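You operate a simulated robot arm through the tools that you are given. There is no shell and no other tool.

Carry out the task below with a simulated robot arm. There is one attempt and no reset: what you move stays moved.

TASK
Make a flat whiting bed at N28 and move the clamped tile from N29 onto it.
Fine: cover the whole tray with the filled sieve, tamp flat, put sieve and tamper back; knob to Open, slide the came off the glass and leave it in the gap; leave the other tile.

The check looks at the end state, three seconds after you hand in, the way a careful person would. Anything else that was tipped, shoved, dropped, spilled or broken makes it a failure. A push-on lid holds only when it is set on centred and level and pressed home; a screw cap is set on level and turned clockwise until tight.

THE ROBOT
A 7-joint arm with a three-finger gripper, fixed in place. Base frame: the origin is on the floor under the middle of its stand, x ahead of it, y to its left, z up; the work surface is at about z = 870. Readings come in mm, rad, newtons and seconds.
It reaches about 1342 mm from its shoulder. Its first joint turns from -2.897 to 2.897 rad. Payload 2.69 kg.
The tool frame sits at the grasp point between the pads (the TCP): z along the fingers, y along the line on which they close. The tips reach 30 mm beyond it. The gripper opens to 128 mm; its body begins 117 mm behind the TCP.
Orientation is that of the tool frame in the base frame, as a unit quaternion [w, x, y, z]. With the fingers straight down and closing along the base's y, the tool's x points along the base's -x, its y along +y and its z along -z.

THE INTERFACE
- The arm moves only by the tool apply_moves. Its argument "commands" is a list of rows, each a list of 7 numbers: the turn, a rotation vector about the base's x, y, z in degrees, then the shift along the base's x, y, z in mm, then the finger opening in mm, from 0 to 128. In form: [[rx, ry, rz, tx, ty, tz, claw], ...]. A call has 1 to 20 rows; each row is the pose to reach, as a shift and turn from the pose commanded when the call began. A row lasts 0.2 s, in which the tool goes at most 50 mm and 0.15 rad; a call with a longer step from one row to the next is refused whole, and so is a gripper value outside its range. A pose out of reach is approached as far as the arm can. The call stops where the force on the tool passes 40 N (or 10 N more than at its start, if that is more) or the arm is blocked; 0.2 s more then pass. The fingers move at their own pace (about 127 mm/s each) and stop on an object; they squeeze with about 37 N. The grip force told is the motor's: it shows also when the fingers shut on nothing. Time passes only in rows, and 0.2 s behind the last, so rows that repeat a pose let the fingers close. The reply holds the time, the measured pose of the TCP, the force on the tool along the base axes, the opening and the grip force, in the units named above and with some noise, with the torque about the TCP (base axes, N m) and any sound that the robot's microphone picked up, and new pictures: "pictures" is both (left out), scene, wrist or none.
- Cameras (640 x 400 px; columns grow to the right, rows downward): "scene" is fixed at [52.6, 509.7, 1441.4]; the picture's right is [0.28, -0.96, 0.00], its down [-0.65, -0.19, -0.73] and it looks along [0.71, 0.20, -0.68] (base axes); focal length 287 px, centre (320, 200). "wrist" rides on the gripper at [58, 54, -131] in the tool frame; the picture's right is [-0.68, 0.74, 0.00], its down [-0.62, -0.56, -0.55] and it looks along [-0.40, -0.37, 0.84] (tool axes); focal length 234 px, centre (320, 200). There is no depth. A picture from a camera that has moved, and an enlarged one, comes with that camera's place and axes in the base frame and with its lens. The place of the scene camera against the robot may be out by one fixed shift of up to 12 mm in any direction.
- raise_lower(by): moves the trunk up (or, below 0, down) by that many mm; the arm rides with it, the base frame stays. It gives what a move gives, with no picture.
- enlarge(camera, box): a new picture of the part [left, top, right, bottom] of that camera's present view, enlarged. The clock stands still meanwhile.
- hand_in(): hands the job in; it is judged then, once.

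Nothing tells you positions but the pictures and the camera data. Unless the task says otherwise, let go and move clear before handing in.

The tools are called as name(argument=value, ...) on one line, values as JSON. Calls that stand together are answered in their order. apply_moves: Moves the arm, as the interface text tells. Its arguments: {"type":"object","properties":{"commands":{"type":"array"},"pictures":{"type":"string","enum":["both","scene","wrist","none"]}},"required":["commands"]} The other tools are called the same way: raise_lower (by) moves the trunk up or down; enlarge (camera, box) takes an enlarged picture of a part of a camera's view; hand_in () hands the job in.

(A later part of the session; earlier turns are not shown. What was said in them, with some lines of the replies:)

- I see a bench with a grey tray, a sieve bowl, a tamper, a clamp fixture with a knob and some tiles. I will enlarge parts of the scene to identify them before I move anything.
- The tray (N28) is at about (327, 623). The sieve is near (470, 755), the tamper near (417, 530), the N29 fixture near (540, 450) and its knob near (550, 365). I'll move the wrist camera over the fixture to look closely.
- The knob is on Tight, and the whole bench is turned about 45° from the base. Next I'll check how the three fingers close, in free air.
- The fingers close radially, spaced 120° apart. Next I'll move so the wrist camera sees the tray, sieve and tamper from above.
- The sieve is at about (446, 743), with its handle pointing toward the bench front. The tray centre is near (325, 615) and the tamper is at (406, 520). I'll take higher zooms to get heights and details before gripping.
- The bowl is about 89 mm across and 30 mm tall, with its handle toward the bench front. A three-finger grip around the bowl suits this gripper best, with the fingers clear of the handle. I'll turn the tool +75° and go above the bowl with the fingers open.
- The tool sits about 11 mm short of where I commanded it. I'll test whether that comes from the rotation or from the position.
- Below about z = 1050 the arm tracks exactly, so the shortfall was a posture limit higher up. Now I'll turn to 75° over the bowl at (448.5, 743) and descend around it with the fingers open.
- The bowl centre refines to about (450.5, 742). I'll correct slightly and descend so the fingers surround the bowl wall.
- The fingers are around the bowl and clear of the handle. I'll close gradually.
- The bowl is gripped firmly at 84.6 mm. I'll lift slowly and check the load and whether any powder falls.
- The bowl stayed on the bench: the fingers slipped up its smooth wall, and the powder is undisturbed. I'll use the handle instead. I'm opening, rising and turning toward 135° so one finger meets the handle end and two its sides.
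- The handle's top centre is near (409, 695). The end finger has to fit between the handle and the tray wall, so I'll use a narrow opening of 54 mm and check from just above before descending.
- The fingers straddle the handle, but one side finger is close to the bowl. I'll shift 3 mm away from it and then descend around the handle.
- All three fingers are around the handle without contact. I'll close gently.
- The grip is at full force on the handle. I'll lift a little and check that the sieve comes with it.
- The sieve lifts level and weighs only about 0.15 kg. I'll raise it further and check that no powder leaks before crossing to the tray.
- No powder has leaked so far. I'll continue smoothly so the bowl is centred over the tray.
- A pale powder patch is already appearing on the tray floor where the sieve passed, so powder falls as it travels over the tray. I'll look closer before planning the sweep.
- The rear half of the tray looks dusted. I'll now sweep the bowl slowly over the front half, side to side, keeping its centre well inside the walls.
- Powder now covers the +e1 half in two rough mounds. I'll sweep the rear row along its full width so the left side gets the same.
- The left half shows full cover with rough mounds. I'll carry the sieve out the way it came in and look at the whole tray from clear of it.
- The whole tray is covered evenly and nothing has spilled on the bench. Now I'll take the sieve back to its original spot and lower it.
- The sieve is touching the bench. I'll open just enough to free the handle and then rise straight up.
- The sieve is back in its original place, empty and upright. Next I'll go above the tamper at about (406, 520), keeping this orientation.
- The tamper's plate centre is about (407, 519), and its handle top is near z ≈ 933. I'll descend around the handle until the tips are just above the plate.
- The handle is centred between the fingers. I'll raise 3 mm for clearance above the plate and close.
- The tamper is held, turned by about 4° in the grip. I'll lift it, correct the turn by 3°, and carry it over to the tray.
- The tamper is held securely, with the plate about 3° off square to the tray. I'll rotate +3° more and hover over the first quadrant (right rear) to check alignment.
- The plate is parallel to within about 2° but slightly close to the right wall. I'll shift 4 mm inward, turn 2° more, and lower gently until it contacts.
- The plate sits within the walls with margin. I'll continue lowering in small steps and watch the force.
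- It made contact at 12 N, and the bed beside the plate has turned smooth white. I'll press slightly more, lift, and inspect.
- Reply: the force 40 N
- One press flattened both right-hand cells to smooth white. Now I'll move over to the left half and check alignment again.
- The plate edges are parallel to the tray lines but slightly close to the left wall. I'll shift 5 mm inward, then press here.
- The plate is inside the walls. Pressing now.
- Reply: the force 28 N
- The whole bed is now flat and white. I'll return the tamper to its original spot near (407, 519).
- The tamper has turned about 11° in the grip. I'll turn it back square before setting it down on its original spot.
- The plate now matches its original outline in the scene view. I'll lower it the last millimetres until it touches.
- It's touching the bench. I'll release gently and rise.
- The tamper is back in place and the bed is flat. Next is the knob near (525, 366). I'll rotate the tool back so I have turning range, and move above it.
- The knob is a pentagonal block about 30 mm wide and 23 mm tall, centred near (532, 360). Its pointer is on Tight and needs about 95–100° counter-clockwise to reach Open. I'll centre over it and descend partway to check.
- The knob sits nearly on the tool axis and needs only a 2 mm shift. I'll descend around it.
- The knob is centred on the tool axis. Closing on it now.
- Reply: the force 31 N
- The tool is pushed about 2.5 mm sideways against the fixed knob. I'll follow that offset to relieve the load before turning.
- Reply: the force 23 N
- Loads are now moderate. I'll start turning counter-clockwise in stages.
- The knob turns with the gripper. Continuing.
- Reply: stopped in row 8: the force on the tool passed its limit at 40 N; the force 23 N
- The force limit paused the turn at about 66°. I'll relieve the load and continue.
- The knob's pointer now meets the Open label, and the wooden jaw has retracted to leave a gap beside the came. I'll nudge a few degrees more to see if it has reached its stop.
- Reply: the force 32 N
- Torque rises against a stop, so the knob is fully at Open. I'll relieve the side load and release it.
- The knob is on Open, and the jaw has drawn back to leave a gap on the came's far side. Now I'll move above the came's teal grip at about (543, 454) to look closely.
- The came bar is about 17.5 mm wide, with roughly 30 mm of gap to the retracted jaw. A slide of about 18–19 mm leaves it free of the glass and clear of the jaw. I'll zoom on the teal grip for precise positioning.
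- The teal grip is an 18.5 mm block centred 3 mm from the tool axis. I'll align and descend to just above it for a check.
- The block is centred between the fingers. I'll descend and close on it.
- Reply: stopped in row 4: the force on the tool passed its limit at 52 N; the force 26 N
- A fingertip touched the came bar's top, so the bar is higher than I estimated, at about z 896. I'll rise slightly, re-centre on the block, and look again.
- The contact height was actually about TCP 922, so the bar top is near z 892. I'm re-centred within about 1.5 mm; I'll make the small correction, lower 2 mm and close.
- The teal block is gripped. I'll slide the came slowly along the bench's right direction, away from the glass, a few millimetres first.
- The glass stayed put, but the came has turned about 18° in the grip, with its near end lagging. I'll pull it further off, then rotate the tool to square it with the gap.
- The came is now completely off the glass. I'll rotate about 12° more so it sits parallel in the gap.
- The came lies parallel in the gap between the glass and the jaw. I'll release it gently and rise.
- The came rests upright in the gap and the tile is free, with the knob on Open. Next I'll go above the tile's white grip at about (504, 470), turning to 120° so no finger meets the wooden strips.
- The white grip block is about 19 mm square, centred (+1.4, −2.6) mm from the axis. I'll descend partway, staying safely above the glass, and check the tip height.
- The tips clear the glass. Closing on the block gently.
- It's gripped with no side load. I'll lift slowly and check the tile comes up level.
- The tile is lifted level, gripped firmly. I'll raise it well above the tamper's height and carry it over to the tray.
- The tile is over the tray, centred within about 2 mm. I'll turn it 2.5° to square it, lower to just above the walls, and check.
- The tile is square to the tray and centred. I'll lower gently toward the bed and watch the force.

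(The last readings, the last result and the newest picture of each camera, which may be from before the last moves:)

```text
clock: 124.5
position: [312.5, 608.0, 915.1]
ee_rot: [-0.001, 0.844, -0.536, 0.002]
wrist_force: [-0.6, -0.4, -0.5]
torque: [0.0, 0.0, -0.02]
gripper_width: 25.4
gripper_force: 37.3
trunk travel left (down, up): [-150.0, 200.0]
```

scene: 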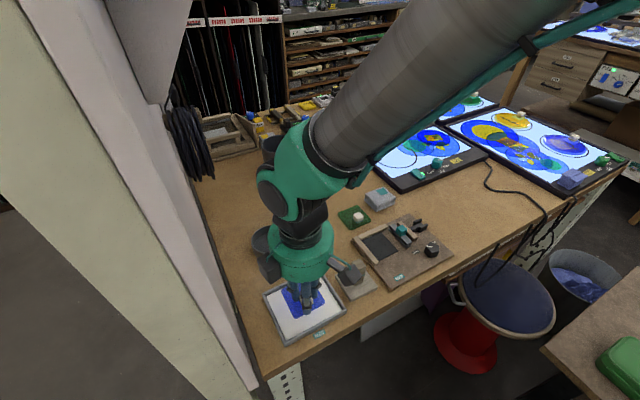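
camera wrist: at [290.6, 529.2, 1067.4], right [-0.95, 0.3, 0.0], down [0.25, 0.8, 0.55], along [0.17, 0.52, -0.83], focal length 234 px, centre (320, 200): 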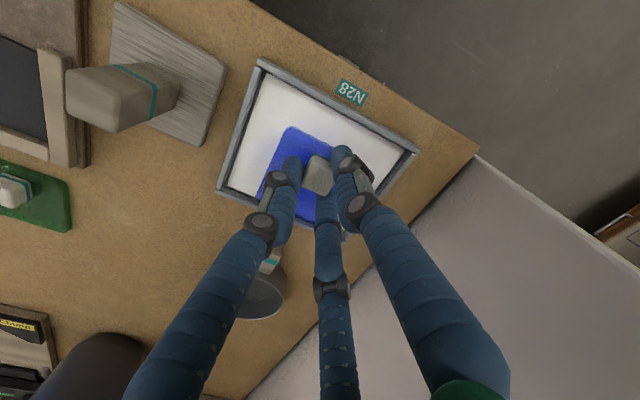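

apply_moves(commands=[[0, 0, 0, 0, 0, -0.5, 10], [0, 0, 0, 0, 0, -1, 10], [0, 0, 0, 0, 0, -1.5, 10], [0, 0, 0, 0, 0, -1.5, 10]], pictures="both")

enlarge(camera="scene", box=[265, 255, 345, 345])

enlarge(camera="wrist", box=[220, 60, 440, 240])

```text
clock: 125.5
position: [312.8, 608.3, 915.0]
ee_rot: [-0.002, 0.844, -0.536, 0.001]
wrist_force: [-0.6, -0.2, 3.5]
torque: [-0.1, 0.08, -0.04]
gripper_width: 25.5
gripper_force: 37.0
trunk travel left (down, up): [-150.0, 200.0]
camera wrist: at [289.3, 531.0, 1045.1], right [-0.95, 0.3, 0.0], down [0.25, 0.8, 0.55], along [0.17, 0.52, -0.83], focal length 234 px, centre (320, 200)
```

scene: 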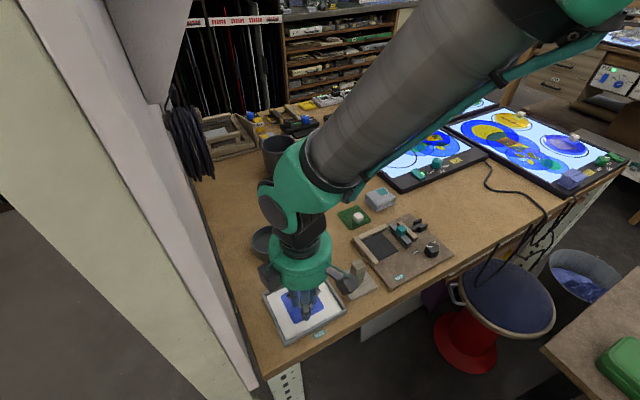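
wrist: 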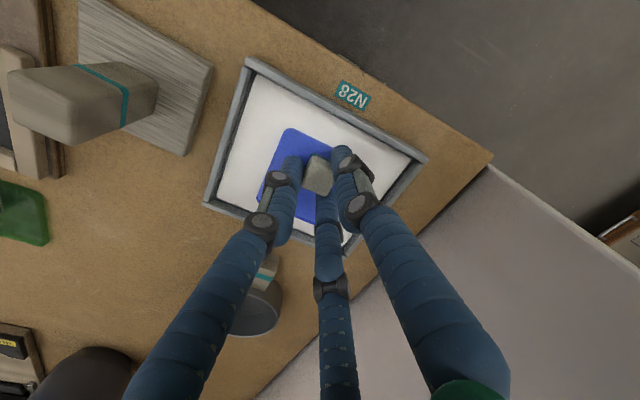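

```text
4.44 times, centred on (305, 300) of scene
camera zoom: at [52.6, 509.7, 1441.4], right [0.28, -0.96, 0.0], down [-0.65, -0.19, -0.73], along [0.71, 0.2, -0.68], focal length 1277 px, centre (387, -244)
```

zoom: 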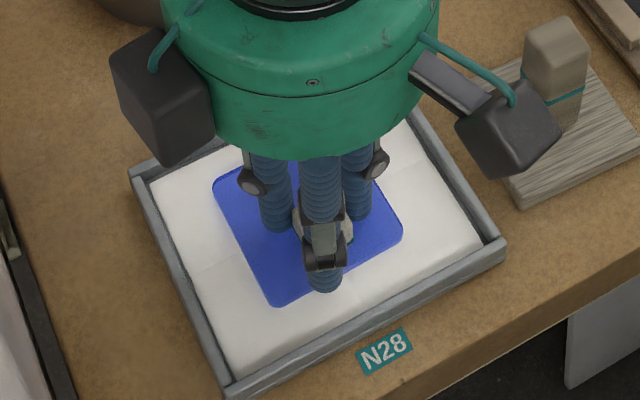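

```text
2.22 times, centred on (330, 150) of wrist
camera zoom: at [289.3, 531.0, 1045.1], right [-0.95, 0.3, 0.0], down [0.25, 0.8, 0.55], along [0.17, 0.52, -0.83], focal length 520 px, centre (298, 311)
```

zoom: 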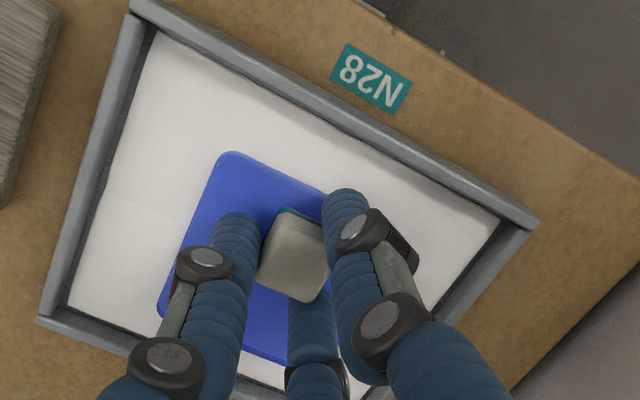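

The tile has touched the bed at about 3.5 N. I'll seat it half a millimetre more, then release and rise.

apply_moves(commands=[[0, 0, 0, 0, 0, -0.5, 10], [0, 0, 0, 0, 0, -0.7, 10], [0, 0, 0, 0, 0, -0.7, 26], [0, 0, 0, 0, 0, -0.7, 28], [0, 0, 0, 0, 0, -0.7, 32], [0, 0, 0, 0, 0, -0.7, 38], [0, 0, 0, 0, 0, -0.7, 44], [0, 0, 0, 0, 0, -0.7, 44], [0, 0, 0, 0, 0, 10, 44], [0, 0, 0, 0, 0, 30, 44], [0, 0, 0, 0, 0, 60, 44], [0, 0, 0, 0, 0, 95, 44], [0, 0, 0, 0, 0, 95, 44]], pictures="both")

enlarge(camera="scene", box=[245, 225, 395, 350])

enlarge(camera="wrist", box=[220, 60, 440, 240])

```text
clock: 128.2
position: [313.5, 605.4, 1008.5]
ee_rot: [-0.001, 0.844, -0.536, 0.001]
wrist_force: [0.0, -0.9, 0.0]
torque: [0.04, -0.02, -0.02]
gripper_width: 44.2
gripper_force: 0.2
trunk travel left (down, up): [-150.0, 200.0]
camera wrist: at [289.8, 530.3, 1139.7], right [-0.95, 0.3, 0.0], down [0.25, 0.8, 0.55], along [0.17, 0.52, -0.83], focal length 234 px, centre (320, 200)
```

scene: 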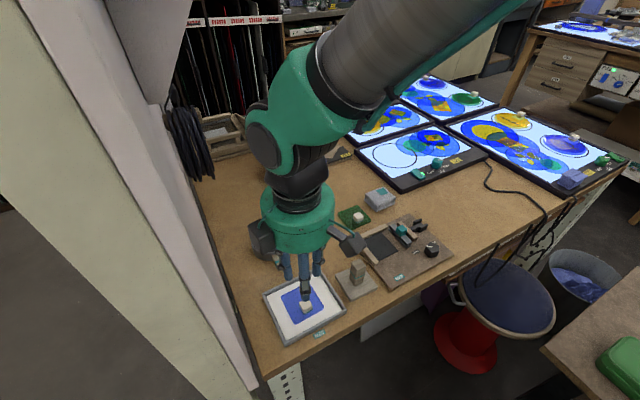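
wrist: 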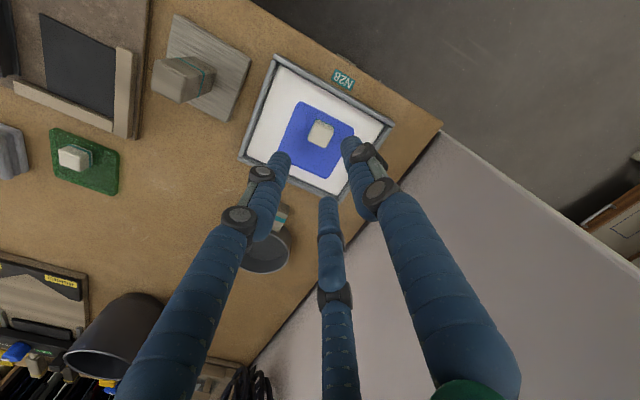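

```text
3.20 times, centred on (320, 288) of scene
camera zoom: at [52.6, 509.7, 1441.4], right [0.28, -0.96, 0.0], down [-0.65, -0.19, -0.73], along [0.71, 0.2, -0.68], focal length 920 px, centre (320, -80)
```

zoom: 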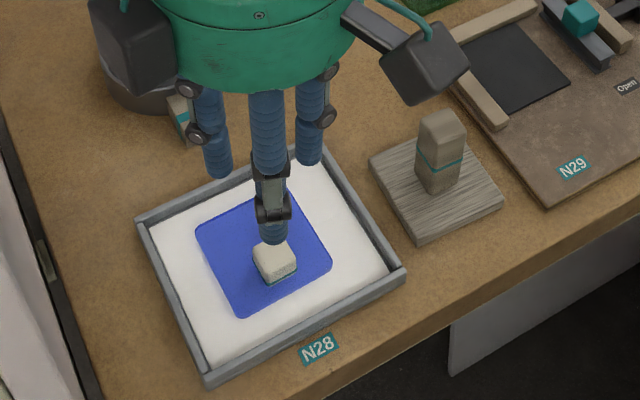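

```text
2.22 times, centred on (330, 150) of wrist
camera zoom: at [289.8, 530.3, 1139.7], right [-0.95, 0.3, 0.0], down [0.25, 0.8, 0.55], along [0.17, 0.52, -0.83], focal length 520 px, centre (298, 311)
```

zoom: 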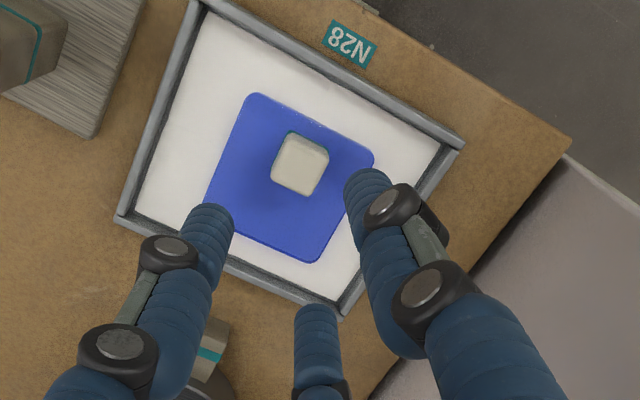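

The tile lies flat and square on the bed. I'll move the arm clear and take a final overview.

apply_moves(commands=[[0, 0, 0, 10, -8, 25, 60], [0, 0, 0, 25, -20, 50, 80], [0, 0, 0, 50, -40, 70, 100], [0, 0, 0, 80, -64, 85, 100], [0, 0, 0, 110, -88, 100, 100], [0, 0, 0, 140, -112, 115, 100], [0, 0, 0, 170, -136, 130, 100], [0, 0, 0, 200, -160, 140, 100], [0, 0, 0, 230, -184, 150, 100], [0, 0, 0, 260, -208, 160, 100], [0, 0, 0, 290, -225, 170, 100], [0, 0, 0, 290, -225, 170, 100]], pictures="both")

enlarge(camera="scene", box=[225, 205, 395, 350])

enlarge(camera="scene", box=[330, 180, 470, 295])

```text
clock: 130.8
position: [602.8, 380.7, 1177.6]
ee_rot: [-0.002, 0.845, -0.535, 0.002]
wrist_force: [0.1, -0.1, 0.0]
torque: [0.02, 0.05, 0.01]
gripper_width: 100.1
gripper_force: 0.1
trunk travel left (down, up): [-150.0, 200.0]
camera wrist: at [578.9, 303.4, 1309.1], right [-0.95, 0.3, 0.0], down [0.25, 0.8, 0.55], along [0.17, 0.52, -0.83], focal length 234 px, centre (320, 200)
```

scene: 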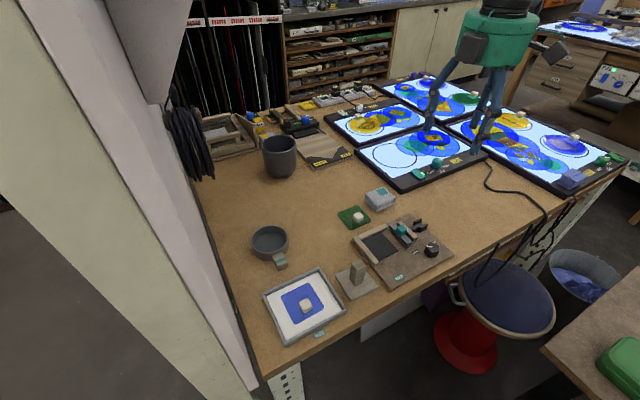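
wrist: 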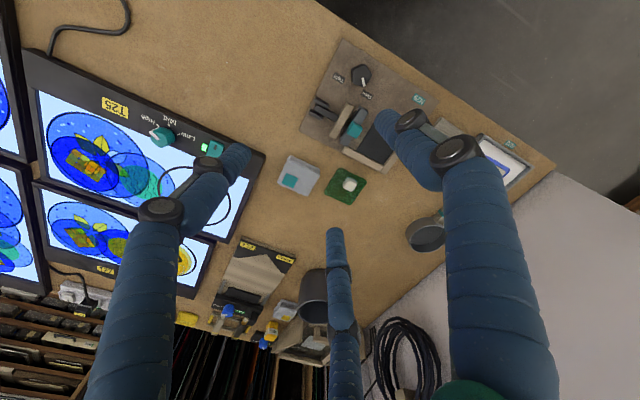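

```text
2.76 times, centred on (310, 278) of scene
camera zoom: at [52.6, 509.7, 1441.4], right [0.28, -0.96, 0.0], down [-0.65, -0.19, -0.73], along [0.71, 0.2, -0.68], focal length 793 px, centre (348, -14)
```

zoom: 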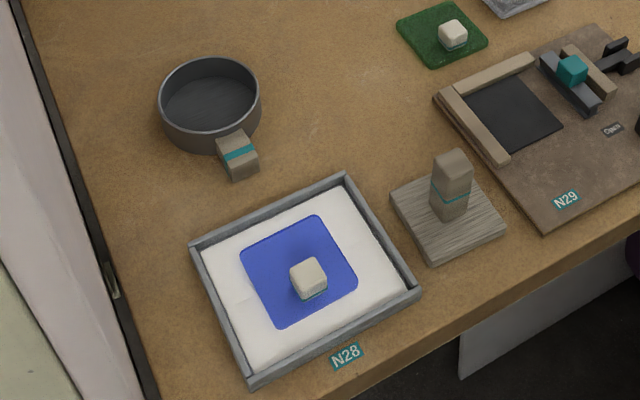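

```text
3.48 times, centred on (400, 238) of scene
camera zoom: at [52.6, 509.7, 1441.4], right [0.28, -0.96, 0.0], down [-0.65, -0.19, -0.73], along [0.71, 0.2, -0.68], focal length 1000 px, centre (42, 70)
```

zoom: 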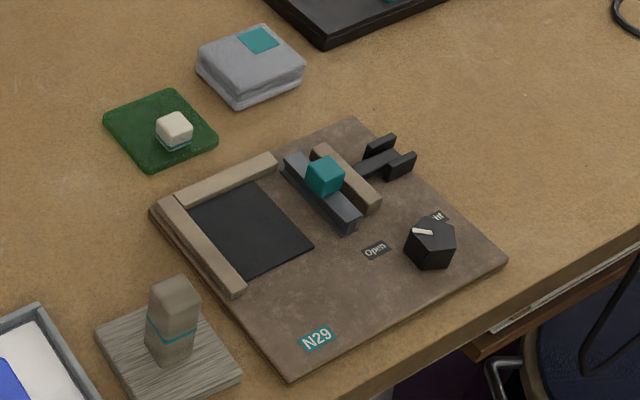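

Final check before handing in:
- **Bed:** the tray is fully covered and flat, and the clamped tile lies centred on it.
- **Tools:** the sieve and tamper are back in their places.
- **Fixture:** the knob is on Open and the came lies in the gap.
- **Other tile:** the green tile is untouched.

The arm is clear, so I'm handing in.

hand_in()

```text
The job is handed in.
```

The job is handed in. The blue tile from N29 is on a flat whiting bed at N28, and nothing looked tipped, shoved or spilled in the last pictures. The check has not reported a result.

- **Bed:** the filled sieve covered the whole tray, and two tamper presses turned it smooth white all over. The tile lies flat and square on it, near the centre.
- **Sieve and tamper:** both are back where they stood. The sieve is now empty.
- **Fixture:** the knob is turned to its stop at Open. The came is off the glass, upright in the gap beside the retracted jaw.
- **Other tile:** the green tile was not touched.

**Slips along the way:**
- My first grip on the sieve, around the bowl, slipped off without spilling. It pushed the sieve a few millimetres out of place, which I corrected when putting it back.
- While lowering onto the came, a fingertip pressed its bar with up to about 50 N. The came and glass showed no damage in the pictures.
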